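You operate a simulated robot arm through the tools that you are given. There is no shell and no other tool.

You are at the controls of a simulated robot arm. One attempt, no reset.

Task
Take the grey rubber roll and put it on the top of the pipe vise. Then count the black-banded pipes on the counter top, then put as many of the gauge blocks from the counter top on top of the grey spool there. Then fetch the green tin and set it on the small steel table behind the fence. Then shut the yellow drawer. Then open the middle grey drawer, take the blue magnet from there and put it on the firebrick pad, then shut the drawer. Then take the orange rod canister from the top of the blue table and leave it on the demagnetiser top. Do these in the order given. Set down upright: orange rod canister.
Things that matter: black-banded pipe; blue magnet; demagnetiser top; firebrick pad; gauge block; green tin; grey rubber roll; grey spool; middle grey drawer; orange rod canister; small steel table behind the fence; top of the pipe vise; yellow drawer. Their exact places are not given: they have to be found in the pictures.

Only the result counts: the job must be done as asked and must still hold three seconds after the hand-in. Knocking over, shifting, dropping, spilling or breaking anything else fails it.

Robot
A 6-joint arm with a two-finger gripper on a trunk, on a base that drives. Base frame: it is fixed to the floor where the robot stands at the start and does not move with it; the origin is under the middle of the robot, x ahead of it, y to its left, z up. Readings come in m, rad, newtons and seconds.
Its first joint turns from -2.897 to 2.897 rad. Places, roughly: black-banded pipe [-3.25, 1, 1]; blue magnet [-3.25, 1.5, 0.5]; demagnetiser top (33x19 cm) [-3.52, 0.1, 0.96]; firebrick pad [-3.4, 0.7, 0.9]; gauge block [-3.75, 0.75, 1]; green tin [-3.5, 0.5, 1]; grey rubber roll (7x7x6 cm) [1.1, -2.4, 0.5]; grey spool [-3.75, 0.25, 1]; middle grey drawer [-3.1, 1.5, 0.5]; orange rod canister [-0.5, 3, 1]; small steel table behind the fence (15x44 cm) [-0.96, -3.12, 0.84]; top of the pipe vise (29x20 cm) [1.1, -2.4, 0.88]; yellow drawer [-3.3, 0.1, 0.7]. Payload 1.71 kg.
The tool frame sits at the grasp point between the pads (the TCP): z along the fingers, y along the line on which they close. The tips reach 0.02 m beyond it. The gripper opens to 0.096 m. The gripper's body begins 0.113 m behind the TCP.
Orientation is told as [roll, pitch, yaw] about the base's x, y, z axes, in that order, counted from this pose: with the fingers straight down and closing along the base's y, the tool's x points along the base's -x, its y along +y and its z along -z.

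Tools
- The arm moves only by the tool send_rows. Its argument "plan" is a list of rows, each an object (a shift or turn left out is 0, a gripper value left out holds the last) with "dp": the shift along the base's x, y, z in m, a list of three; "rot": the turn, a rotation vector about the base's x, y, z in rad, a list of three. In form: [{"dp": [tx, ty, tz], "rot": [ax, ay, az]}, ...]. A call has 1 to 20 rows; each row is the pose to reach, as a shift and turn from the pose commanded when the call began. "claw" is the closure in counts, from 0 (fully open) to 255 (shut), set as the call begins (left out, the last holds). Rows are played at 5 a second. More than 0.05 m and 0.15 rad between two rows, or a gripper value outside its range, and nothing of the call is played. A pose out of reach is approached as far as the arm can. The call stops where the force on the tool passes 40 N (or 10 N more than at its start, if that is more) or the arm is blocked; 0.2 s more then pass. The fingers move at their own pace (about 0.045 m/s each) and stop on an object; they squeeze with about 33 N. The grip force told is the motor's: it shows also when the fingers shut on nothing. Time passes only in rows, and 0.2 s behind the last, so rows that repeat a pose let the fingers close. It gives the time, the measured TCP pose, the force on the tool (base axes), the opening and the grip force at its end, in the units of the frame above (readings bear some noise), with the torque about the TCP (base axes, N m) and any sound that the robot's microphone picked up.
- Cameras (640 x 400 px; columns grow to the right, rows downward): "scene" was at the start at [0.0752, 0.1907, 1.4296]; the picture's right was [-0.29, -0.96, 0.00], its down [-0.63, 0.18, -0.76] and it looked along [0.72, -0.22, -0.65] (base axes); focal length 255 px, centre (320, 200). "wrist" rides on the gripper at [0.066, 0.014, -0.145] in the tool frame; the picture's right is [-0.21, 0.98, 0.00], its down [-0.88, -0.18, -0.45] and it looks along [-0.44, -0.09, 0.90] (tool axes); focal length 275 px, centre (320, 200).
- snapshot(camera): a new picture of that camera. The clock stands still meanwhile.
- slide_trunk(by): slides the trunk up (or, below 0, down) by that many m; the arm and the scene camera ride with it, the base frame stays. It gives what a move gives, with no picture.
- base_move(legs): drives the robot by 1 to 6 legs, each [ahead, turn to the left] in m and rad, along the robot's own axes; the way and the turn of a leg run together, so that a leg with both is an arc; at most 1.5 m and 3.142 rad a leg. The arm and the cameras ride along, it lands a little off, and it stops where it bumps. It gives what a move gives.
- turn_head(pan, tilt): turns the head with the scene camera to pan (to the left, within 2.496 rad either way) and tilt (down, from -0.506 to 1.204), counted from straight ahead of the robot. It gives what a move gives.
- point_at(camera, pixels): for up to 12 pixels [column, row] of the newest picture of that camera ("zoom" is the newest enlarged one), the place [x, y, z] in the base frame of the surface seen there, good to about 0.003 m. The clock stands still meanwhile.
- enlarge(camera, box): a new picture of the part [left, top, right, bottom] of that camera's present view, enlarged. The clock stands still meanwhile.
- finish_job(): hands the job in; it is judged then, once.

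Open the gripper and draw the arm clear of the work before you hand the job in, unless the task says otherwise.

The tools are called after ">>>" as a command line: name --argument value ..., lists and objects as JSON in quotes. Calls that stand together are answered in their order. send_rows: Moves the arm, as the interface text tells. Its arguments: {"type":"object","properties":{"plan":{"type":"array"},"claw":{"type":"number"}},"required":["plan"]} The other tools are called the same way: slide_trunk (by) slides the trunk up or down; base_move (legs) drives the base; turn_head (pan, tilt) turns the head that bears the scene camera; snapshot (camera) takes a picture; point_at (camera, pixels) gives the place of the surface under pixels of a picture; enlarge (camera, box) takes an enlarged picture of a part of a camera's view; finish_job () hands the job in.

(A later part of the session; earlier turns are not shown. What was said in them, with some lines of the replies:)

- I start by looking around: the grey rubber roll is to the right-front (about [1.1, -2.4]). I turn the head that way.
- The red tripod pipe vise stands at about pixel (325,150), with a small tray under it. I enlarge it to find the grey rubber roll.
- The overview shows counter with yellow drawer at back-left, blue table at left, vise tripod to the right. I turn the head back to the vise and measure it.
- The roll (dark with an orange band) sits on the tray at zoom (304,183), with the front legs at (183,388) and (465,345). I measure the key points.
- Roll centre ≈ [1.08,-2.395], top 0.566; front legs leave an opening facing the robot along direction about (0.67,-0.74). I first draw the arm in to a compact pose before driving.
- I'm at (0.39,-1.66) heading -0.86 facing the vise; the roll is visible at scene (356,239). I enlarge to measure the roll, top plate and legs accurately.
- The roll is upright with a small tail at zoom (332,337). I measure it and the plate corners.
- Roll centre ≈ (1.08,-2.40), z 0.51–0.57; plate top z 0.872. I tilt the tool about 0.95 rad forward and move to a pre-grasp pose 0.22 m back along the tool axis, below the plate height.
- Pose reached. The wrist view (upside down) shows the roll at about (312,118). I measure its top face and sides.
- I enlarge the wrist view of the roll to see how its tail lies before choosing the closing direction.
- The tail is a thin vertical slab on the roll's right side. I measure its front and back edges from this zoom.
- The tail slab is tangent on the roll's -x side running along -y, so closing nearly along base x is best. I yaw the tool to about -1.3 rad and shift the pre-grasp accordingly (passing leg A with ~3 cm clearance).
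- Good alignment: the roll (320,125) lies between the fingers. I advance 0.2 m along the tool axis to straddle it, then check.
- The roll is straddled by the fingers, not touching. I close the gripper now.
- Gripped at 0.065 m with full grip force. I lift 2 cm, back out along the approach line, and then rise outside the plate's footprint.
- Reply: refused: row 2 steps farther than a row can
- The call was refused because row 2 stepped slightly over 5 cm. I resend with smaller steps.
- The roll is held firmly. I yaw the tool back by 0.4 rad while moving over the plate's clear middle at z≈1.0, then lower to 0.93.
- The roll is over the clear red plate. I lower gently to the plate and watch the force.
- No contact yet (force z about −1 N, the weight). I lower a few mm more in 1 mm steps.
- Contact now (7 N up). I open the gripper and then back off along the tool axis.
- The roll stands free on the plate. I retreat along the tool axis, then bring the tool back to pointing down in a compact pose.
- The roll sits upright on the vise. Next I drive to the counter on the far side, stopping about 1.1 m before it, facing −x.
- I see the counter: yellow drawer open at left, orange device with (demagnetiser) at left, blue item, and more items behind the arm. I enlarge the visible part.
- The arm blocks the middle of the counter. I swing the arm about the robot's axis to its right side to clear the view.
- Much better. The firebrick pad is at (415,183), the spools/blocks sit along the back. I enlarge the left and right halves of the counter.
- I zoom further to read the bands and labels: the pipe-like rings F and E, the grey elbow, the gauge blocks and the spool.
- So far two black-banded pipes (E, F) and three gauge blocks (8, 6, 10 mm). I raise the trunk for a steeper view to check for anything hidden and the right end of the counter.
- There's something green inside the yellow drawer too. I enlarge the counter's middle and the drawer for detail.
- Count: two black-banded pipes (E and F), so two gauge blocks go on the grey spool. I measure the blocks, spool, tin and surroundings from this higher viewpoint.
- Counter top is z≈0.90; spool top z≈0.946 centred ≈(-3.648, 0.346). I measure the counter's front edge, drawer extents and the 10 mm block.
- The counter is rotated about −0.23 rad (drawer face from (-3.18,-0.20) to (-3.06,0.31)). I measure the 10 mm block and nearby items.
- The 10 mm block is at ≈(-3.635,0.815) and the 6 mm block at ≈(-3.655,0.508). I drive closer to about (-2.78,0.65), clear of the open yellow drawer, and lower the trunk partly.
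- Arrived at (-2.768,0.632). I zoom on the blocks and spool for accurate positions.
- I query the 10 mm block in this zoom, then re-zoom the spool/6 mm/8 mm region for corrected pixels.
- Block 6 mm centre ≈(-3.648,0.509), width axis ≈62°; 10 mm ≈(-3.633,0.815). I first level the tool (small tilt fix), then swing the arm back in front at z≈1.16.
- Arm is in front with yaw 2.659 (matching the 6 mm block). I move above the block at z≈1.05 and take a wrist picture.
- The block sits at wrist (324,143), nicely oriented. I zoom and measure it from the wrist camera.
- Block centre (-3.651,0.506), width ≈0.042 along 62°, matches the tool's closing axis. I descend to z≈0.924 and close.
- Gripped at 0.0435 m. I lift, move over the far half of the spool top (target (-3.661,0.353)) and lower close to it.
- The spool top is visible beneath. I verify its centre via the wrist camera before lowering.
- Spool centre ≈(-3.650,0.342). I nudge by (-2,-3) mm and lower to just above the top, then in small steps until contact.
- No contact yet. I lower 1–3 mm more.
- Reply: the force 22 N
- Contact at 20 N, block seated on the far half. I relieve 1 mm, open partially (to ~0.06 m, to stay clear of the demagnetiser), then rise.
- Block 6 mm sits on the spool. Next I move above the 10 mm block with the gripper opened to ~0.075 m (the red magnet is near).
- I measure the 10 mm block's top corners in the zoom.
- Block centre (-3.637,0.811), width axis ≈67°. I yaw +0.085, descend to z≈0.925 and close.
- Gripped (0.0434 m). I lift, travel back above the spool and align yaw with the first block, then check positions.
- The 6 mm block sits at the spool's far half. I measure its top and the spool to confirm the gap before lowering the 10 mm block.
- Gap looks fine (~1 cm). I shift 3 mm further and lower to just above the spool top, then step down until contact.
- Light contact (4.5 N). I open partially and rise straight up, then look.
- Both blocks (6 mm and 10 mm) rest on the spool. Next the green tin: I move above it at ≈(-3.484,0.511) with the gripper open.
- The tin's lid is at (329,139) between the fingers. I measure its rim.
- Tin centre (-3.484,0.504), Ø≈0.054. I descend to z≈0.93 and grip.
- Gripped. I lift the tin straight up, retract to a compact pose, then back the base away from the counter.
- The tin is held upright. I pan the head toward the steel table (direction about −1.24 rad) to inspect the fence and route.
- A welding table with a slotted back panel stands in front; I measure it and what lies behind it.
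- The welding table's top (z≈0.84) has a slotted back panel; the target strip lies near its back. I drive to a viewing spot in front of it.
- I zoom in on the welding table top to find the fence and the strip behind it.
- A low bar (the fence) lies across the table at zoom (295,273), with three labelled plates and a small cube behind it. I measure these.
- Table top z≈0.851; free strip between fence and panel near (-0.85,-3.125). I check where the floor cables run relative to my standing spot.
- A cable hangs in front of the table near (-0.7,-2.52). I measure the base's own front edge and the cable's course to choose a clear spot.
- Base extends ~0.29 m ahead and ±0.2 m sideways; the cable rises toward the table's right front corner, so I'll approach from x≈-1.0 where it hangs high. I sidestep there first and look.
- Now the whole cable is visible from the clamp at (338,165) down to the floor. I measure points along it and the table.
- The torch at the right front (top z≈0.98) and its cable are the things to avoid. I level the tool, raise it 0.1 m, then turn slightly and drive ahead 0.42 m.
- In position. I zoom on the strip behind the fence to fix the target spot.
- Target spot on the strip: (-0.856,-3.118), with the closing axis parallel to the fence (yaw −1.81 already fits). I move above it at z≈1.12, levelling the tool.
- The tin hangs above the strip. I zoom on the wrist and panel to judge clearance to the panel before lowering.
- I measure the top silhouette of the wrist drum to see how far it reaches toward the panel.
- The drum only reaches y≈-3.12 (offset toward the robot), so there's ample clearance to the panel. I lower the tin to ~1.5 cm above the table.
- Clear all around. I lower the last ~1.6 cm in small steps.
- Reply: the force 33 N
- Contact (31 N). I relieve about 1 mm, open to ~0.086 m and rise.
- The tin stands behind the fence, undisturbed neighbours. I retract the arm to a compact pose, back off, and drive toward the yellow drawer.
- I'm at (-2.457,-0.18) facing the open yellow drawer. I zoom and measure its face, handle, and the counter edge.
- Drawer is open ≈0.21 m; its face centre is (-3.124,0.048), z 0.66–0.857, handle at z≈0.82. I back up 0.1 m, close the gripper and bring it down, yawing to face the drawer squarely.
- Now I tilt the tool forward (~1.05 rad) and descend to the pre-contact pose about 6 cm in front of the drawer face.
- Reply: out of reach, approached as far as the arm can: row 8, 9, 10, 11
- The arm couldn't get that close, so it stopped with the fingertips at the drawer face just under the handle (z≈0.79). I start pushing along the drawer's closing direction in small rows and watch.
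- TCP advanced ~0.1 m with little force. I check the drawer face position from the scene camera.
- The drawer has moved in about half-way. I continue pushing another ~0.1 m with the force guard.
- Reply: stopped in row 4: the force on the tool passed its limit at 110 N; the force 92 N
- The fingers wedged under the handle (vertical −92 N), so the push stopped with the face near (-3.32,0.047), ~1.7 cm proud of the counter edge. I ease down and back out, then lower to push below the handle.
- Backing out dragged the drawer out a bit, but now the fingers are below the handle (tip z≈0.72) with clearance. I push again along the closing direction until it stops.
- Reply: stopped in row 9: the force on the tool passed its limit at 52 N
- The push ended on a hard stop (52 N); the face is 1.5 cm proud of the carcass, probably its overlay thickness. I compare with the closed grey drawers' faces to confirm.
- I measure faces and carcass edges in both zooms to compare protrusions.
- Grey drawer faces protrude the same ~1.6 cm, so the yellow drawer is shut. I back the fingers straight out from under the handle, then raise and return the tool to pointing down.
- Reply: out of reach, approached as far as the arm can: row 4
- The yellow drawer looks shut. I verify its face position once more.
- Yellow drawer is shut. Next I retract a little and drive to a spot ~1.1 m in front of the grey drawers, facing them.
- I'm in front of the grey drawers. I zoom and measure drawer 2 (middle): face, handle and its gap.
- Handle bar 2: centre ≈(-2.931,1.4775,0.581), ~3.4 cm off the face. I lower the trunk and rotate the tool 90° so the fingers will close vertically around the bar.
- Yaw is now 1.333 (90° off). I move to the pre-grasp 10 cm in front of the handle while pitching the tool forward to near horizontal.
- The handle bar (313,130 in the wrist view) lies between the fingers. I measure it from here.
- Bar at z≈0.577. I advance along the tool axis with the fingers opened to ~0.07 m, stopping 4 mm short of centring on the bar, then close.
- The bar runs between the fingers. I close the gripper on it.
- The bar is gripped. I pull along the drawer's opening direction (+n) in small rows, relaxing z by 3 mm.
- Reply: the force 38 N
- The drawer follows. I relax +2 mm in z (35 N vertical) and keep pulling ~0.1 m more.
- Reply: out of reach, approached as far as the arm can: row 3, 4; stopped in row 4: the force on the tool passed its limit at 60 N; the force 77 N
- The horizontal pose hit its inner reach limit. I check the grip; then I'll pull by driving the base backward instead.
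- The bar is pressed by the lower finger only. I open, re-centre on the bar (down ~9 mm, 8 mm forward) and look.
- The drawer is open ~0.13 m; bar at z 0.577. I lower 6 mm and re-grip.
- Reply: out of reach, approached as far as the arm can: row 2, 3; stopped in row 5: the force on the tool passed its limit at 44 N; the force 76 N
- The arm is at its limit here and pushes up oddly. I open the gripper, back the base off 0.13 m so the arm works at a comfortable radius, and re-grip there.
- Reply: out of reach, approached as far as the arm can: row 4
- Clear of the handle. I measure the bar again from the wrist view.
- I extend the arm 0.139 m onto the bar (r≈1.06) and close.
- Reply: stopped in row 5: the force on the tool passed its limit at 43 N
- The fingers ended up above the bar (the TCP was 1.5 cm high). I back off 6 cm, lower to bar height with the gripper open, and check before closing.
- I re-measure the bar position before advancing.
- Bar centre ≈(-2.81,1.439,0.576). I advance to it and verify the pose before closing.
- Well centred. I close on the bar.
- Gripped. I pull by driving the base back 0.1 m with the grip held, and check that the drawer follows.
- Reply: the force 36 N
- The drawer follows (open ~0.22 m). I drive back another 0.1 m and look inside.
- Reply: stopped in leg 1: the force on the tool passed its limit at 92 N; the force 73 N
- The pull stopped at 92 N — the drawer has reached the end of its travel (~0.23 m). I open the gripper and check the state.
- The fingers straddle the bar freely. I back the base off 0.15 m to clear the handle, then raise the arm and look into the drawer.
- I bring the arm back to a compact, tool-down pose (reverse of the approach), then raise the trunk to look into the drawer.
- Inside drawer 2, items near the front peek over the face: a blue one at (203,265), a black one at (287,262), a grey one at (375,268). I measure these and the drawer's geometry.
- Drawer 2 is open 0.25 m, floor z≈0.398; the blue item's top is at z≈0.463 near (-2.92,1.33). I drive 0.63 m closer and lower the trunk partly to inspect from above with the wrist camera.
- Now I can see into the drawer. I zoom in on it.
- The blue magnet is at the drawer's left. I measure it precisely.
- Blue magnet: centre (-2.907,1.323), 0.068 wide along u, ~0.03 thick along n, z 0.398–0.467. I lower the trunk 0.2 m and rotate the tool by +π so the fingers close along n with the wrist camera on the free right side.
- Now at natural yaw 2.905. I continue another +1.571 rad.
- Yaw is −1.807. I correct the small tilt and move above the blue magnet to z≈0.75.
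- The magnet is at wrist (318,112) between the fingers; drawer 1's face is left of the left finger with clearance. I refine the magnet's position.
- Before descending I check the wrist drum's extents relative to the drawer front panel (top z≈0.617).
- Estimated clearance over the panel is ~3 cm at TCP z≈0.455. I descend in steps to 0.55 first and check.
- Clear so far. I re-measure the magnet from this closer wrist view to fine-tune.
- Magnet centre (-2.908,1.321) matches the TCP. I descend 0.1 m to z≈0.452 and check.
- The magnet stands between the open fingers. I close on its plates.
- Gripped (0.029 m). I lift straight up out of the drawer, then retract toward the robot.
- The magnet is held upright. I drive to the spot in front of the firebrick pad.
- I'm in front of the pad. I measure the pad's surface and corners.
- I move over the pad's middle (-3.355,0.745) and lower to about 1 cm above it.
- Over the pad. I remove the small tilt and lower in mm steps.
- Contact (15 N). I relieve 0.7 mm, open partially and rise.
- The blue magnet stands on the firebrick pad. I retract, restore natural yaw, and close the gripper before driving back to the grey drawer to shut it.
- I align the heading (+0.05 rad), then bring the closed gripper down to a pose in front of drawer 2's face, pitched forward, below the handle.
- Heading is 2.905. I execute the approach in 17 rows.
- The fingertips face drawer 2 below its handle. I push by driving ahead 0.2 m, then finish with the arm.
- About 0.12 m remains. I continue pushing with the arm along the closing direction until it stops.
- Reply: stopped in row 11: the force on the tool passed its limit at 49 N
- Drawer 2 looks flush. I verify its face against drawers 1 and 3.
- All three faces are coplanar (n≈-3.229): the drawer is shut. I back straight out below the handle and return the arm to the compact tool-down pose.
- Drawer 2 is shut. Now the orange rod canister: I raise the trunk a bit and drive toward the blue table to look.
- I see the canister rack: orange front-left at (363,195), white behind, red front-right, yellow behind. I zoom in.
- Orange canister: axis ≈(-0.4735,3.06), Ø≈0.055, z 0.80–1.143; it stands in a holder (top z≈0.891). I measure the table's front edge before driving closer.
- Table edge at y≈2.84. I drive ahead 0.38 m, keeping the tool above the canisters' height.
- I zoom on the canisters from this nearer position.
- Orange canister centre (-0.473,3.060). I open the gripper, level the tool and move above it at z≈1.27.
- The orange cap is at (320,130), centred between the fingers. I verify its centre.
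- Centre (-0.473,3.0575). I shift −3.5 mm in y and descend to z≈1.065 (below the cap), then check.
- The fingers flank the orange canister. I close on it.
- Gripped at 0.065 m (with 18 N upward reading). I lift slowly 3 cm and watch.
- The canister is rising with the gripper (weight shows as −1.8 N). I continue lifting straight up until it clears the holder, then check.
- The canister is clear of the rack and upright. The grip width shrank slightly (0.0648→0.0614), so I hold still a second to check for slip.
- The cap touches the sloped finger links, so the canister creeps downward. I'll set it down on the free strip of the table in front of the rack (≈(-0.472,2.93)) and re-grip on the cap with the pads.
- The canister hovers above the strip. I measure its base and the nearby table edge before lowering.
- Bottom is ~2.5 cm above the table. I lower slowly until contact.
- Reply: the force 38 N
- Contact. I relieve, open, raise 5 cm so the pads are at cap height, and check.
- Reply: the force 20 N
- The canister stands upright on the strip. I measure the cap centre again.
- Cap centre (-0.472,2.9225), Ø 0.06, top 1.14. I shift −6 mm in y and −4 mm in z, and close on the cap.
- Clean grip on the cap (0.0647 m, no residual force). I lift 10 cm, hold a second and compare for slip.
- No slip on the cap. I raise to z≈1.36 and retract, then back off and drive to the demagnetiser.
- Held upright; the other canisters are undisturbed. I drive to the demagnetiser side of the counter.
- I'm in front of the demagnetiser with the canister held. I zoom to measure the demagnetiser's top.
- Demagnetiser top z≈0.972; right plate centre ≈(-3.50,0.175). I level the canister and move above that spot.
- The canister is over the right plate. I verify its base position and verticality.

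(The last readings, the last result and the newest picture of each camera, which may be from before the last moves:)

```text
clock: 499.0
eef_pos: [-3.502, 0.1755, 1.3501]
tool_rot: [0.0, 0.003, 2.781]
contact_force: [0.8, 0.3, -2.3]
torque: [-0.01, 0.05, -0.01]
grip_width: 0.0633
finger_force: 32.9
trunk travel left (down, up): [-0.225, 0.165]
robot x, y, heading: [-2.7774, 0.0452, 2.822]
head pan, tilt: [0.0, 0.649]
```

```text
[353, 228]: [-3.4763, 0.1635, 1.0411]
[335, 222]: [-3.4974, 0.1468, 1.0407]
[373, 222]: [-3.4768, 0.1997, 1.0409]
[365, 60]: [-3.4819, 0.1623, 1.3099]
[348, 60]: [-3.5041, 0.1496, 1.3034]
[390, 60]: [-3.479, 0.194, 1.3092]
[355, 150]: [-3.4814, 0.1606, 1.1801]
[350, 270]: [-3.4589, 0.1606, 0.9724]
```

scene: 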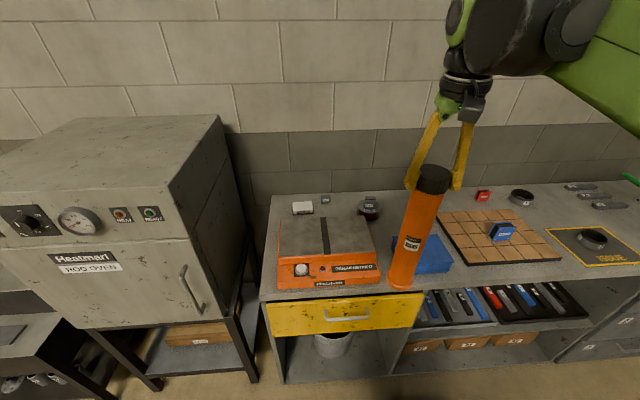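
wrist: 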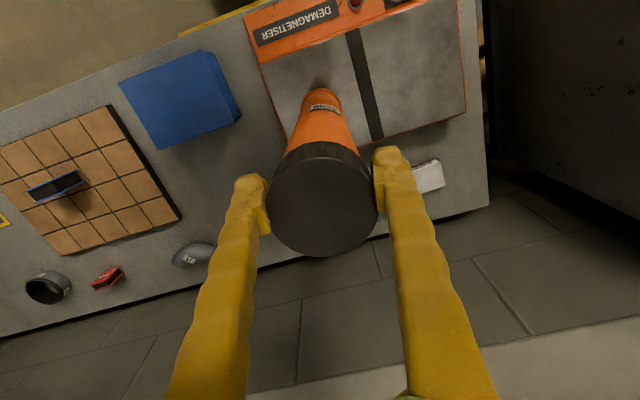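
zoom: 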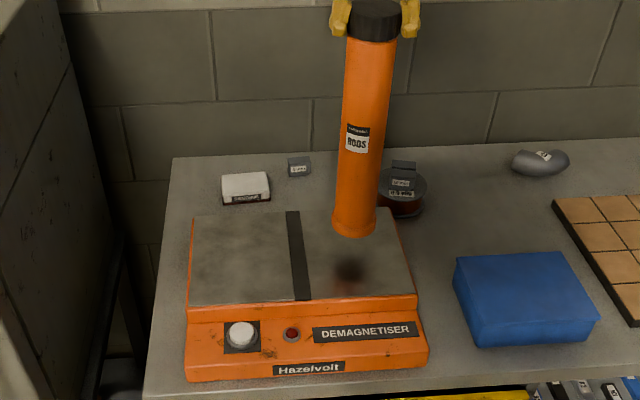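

Vertical and centred. I lower to ~1 cm above the plate, then step down to contact.

>>> send_rows --plan '[{"dp": [0, 0, -0.015]}, {"dp": [0, 0, -0.03]}, {"dp": [0, 0, -0.043]}, {"dp": [0, 0, -0.05]}, {"dp": [0, 0, -0.053]}, {"dp": [0, 0, -0.055]}, {"dp": [0, 0, -0.055]}]'

>>> send_rows --plan '[{"dp": [0, 0, -0.001]}, {"dp": [0, 0, -0.002]}, {"dp": [0, 0, -0.002]}]'

```text
clock: 500.6
eef_pos: [-3.5028, 0.1758, 1.297]
tool_rot: [-0.001, 0.003, 2.78]
contact_force: [-0.3, -0.8, -1.5]
torque: [-0.03, 0.0, 0.01]
grip_width: 0.0632
finger_force: 33.2
trunk travel left (down, up): [-0.225, 0.165]
robot x, y, heading: [-2.7762, 0.0442, 2.818]
head pan, tilt: [0.0, 0.649]
```

```text
clock: 501.4
eef_pos: [-3.5023, 0.1766, 1.2965]
tool_rot: [0.002, 0.004, 2.782]
contact_force: [0.9, -1.3, 13.8]
torque: [0.18, 0.09, -0.01]
grip_width: 0.0633
finger_force: 32.5
trunk travel left (down, up): [-0.225, 0.165]
robot x, y, heading: [-2.7768, 0.0481, 2.824]
head pan, tilt: [0.0, 0.649]
```

Contact (14 N). I relieve 0.6 mm, open, and rise straight up.

>>> send_rows --plan '[{"dp": [0, 0, 0.0006]}, {"dp": [0, 0, 0.0006]}]'

>>> send_rows --plan '[{"dp": [0, 0, 0]}, {"dp": [0, 0, 0]}, {"dp": [0, 0, 0]}, {"dp": [0, 0, 0]}, {"dp": [0, 0, 0]}]' --claw 0

>>> snapshot --camera "wrist"

```text
clock: 502.0
eef_pos: [-3.5025, 0.1765, 1.2957]
tool_rot: [0.002, 0.001, 2.782]
contact_force: [0.2, -1.2, 9.2]
torque: [0.0, -0.02, 0.01]
grip_width: 0.0633
finger_force: 33.0
trunk travel left (down, up): [-0.225, 0.165]
robot x, y, heading: [-2.7786, 0.0476, 2.819]
head pan, tilt: [0.0, 0.649]
```

```text
clock: 503.2
eef_pos: [-3.5029, 0.1776, 1.2951]
tool_rot: [0.0, 0.005, 2.782]
contact_force: [0.3, 0.4, 0.1]
torque: [0.05, -0.02, 0.01]
grip_width: 0.096
finger_force: 0.0
trunk travel left (down, up): [-0.225, 0.165]
robot x, y, heading: [-2.7784, 0.0511, 2.824]
head pan, tilt: [0.0, 0.649]
```

```text
taken
```

wrist: 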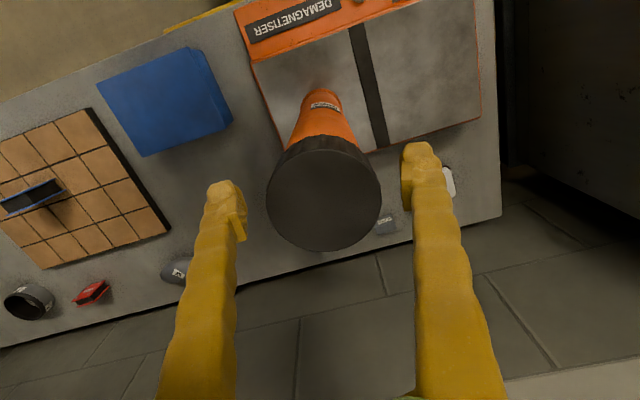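

The canister stands free. I rise 0.11 m straight up, then retract toward the robot.

>>> send_rows --plan '[{"dp": [0, 0, 0.02]}, {"dp": [0, 0, 0.05]}, {"dp": [0, 0, 0.085]}, {"dp": [0, 0, 0.115]}, {"dp": [0, 0, 0.13]}, {"dp": [0, 0, 0.13]}]'

>>> send_rows --plan '[{"dp": [0.04, -0.008, 0]}, {"dp": [0.08, -0.016, 0]}, {"dp": [0.12, -0.024, 0]}, {"dp": [0.16, -0.032, 0]}, {"dp": [0.2, -0.04, 0]}, {"dp": [0.24, -0.048, 0]}, {"dp": [0.24, -0.048, 0]}]'

>>> snapshot --camera "scene"

>>> enlarge --camera "scene" --box '[255, 125, 415, 300]'

```text
clock: 504.6
eef_pos: [-3.5023, 0.1756, 1.4254]
tool_rot: [-0.001, 0.004, 2.784]
contact_force: [0.2, -0.2, 0.0]
torque: [-0.03, 0.03, 0.01]
grip_width: 0.0959
finger_force: 0.1
trunk travel left (down, up): [-0.225, 0.165]
robot x, y, heading: [-2.7736, 0.0486, 2.821]
head pan, tilt: [0.0, 0.649]
```

```text
clock: 506.2
eef_pos: [-3.2639, 0.1287, 1.424]
tool_rot: [0.0, 0.003, 2.782]
contact_force: [0.5, 0.4, 0.2]
torque: [0.0, -0.03, -0.02]
grip_width: 0.0959
finger_force: 0.1
trunk travel left (down, up): [-0.225, 0.165]
robot x, y, heading: [-2.7758, 0.049, 2.821]
head pan, tilt: [0.0, 0.649]
```

```text
taken
```

scene: 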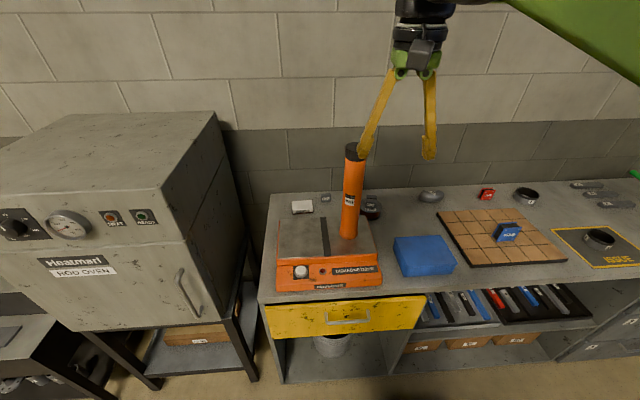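

```text
2.29 times, centred on (335, 212) of scene
```

zoom: 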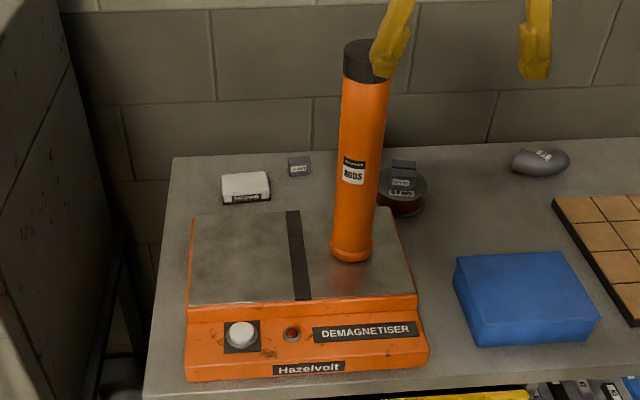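

The canister stands on the demagnetiser. I back the base off 0.5 m to clear the work and check everything on the counter once more.

>>> base_move --legs '[[-0.5, 0]]'

>>> turn_head --pan -0.2 --tilt 0.55

>>> snapshot --camera "scene"

>>> enlarge --camera "scene" --box '[190, 130, 430, 300]'

```text
clock: 510.0
eef_pos: [-2.7906, -0.0282, 1.4251]
tool_rot: [-0.001, 0.003, 2.782]
contact_force: [0.6, -1.2, 0.2]
torque: [0.0, -0.01, -0.02]
grip_width: 0.0962
finger_force: 0.0
trunk travel left (down, up): [-0.225, 0.165]
robot x, y, heading: [-2.3032, -0.1068, 2.821]
head pan, tilt: [0.0, 0.649]
```

```text
clock: 510.8
eef_pos: [-2.7775, -0.0323, 1.4294]
tool_rot: [0.0, -0.006, 2.78]
contact_force: [0.4, -0.1, 1.2]
torque: [0.01, 0.1, 0.02]
grip_width: 0.0957
finger_force: 0.1
trunk travel left (down, up): [-0.225, 0.165]
robot x, y, heading: [-2.3023, -0.113, 2.816]
head pan, tilt: [-0.201, 0.55]
```

```text
taken
```

scene: 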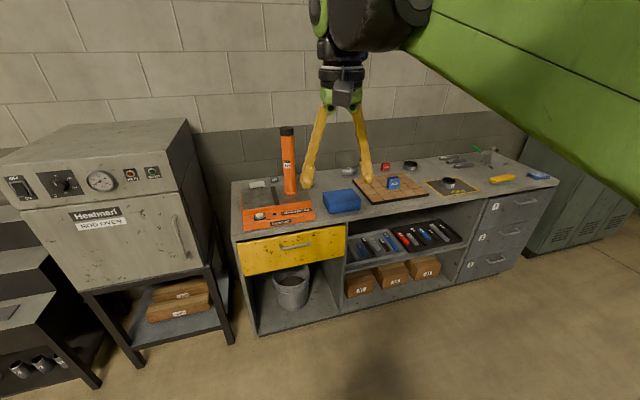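

```text
2.35 times, centred on (310, 215) of scene
```

zoom: 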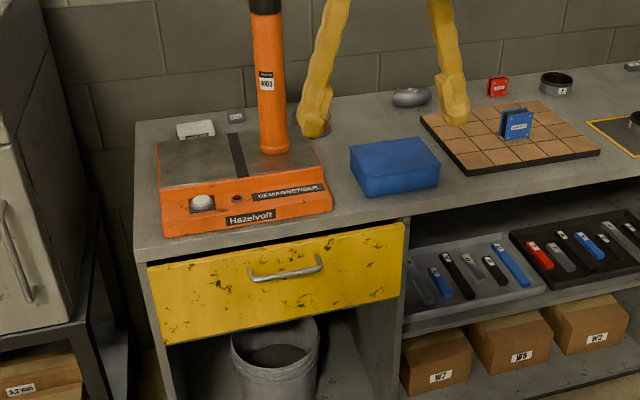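

All in place on the counter. One last numeric check of the yellow drawer face versus its carcass edge, and a look at the vise and steel table from here.

>>> point_at --camera "zoom" --pixels '[[200, 300], [380, 260], [280, 300], [145, 270], [160, 380], [408, 240], [300, 238]]'

>>> turn_head --pan 2.3 --tilt 0.3

>>> snapshot --camera "scene"

```text
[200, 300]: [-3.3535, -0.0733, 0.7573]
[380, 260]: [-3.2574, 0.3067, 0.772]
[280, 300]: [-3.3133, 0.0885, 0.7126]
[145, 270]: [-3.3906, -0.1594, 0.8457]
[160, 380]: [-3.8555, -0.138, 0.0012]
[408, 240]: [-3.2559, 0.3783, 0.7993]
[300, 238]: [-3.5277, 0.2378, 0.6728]
```

```text
clock: 513.0
eef_pos: [-2.7613, -0.0381, 1.4353]
tool_rot: [0.001, -0.015, 2.78]
contact_force: [-0.4, 0.2, 0.5]
torque: [0.01, -0.03, -0.01]
grip_width: 0.0961
finger_force: 0.0
trunk travel left (down, up): [-0.225, 0.165]
robot x, y, heading: [-2.3022, -0.1132, 2.82]
head pan, tilt: [2.3, 0.3]
```

```text
taken
```

scene: 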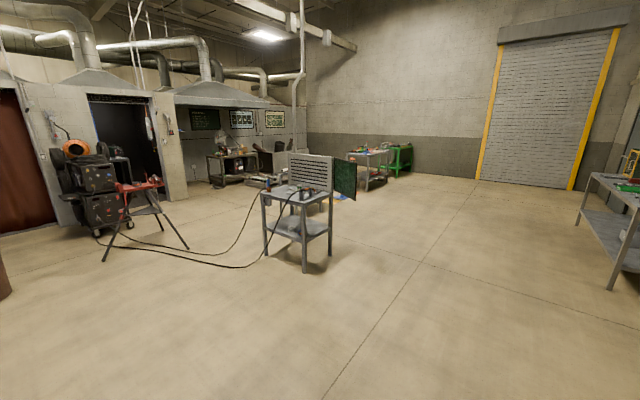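

Yellow drawer is shut (same 1.6 cm overlay as the grey ones). I zoom on the vise and steel table.

>>> enlarge --camera "scene" --box '[100, 150, 200, 270]'

>>> enlarge --camera "scene" --box '[250, 145, 350, 215]'

```text
3.33 times, centred on (150, 210) of scene
```

zoom: 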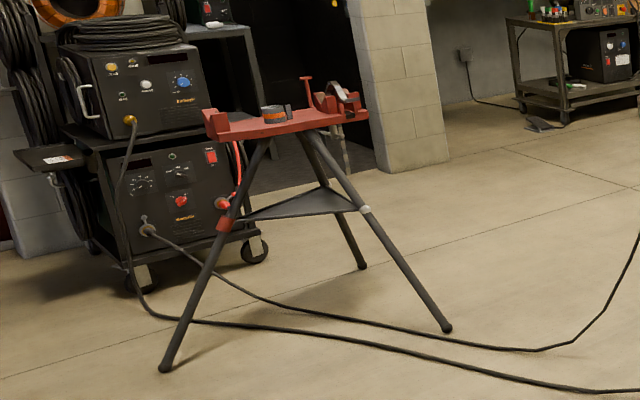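

```text
5.71 times, centred on (300, 180) of scene
```

zoom: 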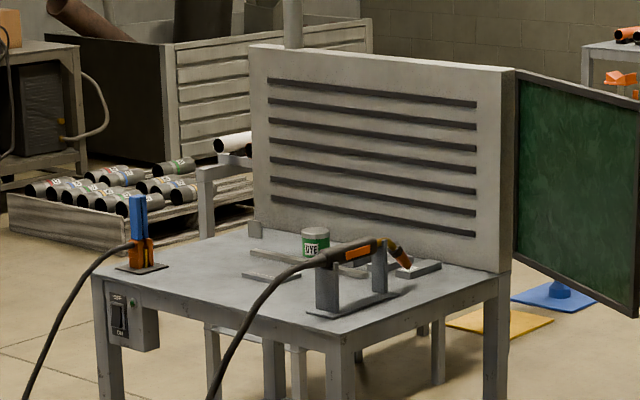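

The roll is on the vise, the tin is behind the fence, both drawers are shut, and the magnet, blocks and canister are in place. The gripper is open and the arm is clear, so I hand the job in.

>>> finish_job

```text
The job is handed in.
```

I did every step in the order given and handed the job in. The last pictures and measurements show everything where you asked; I haven't seen the judge's result.

1. **Grey rubber roll:** it stands on the top of the pipe vise.
2. **Gauge blocks:** I counted two black-banded pipes on the counter (E and F). So two blocks, the 6 mm and the 10 mm, are on top of the grey spool.
3. **Green tin:** it stands on the strip of the steel table behind the low bar. I took that bar to be the fence because its position matched the one you gave.
4. **Yellow drawer:** it is shut. On the first push the fingers caught under the handle (about 110 N) and dragged the drawer partly open again, so I pushed it shut below the handle.
5. **Blue magnet:** I opened the middle grey drawer, stood the magnet on the firebrick pad and shut the drawer. Its face is level with the drawers above and below. The first pulls on the handle slipped, so I opened it by driving the base back. It hit the end of its travel at about 92 N.
6. **Orange rod canister:** it stands upright on the right plate of the demagnetiser top. My first grip was slipping, so I set it down briefly on the blue table in front of its rack and took it again by the cap.

I saw nothing else moved, apart from those forces on the drawer handles. The gripper is open and the arm is clear of the work.
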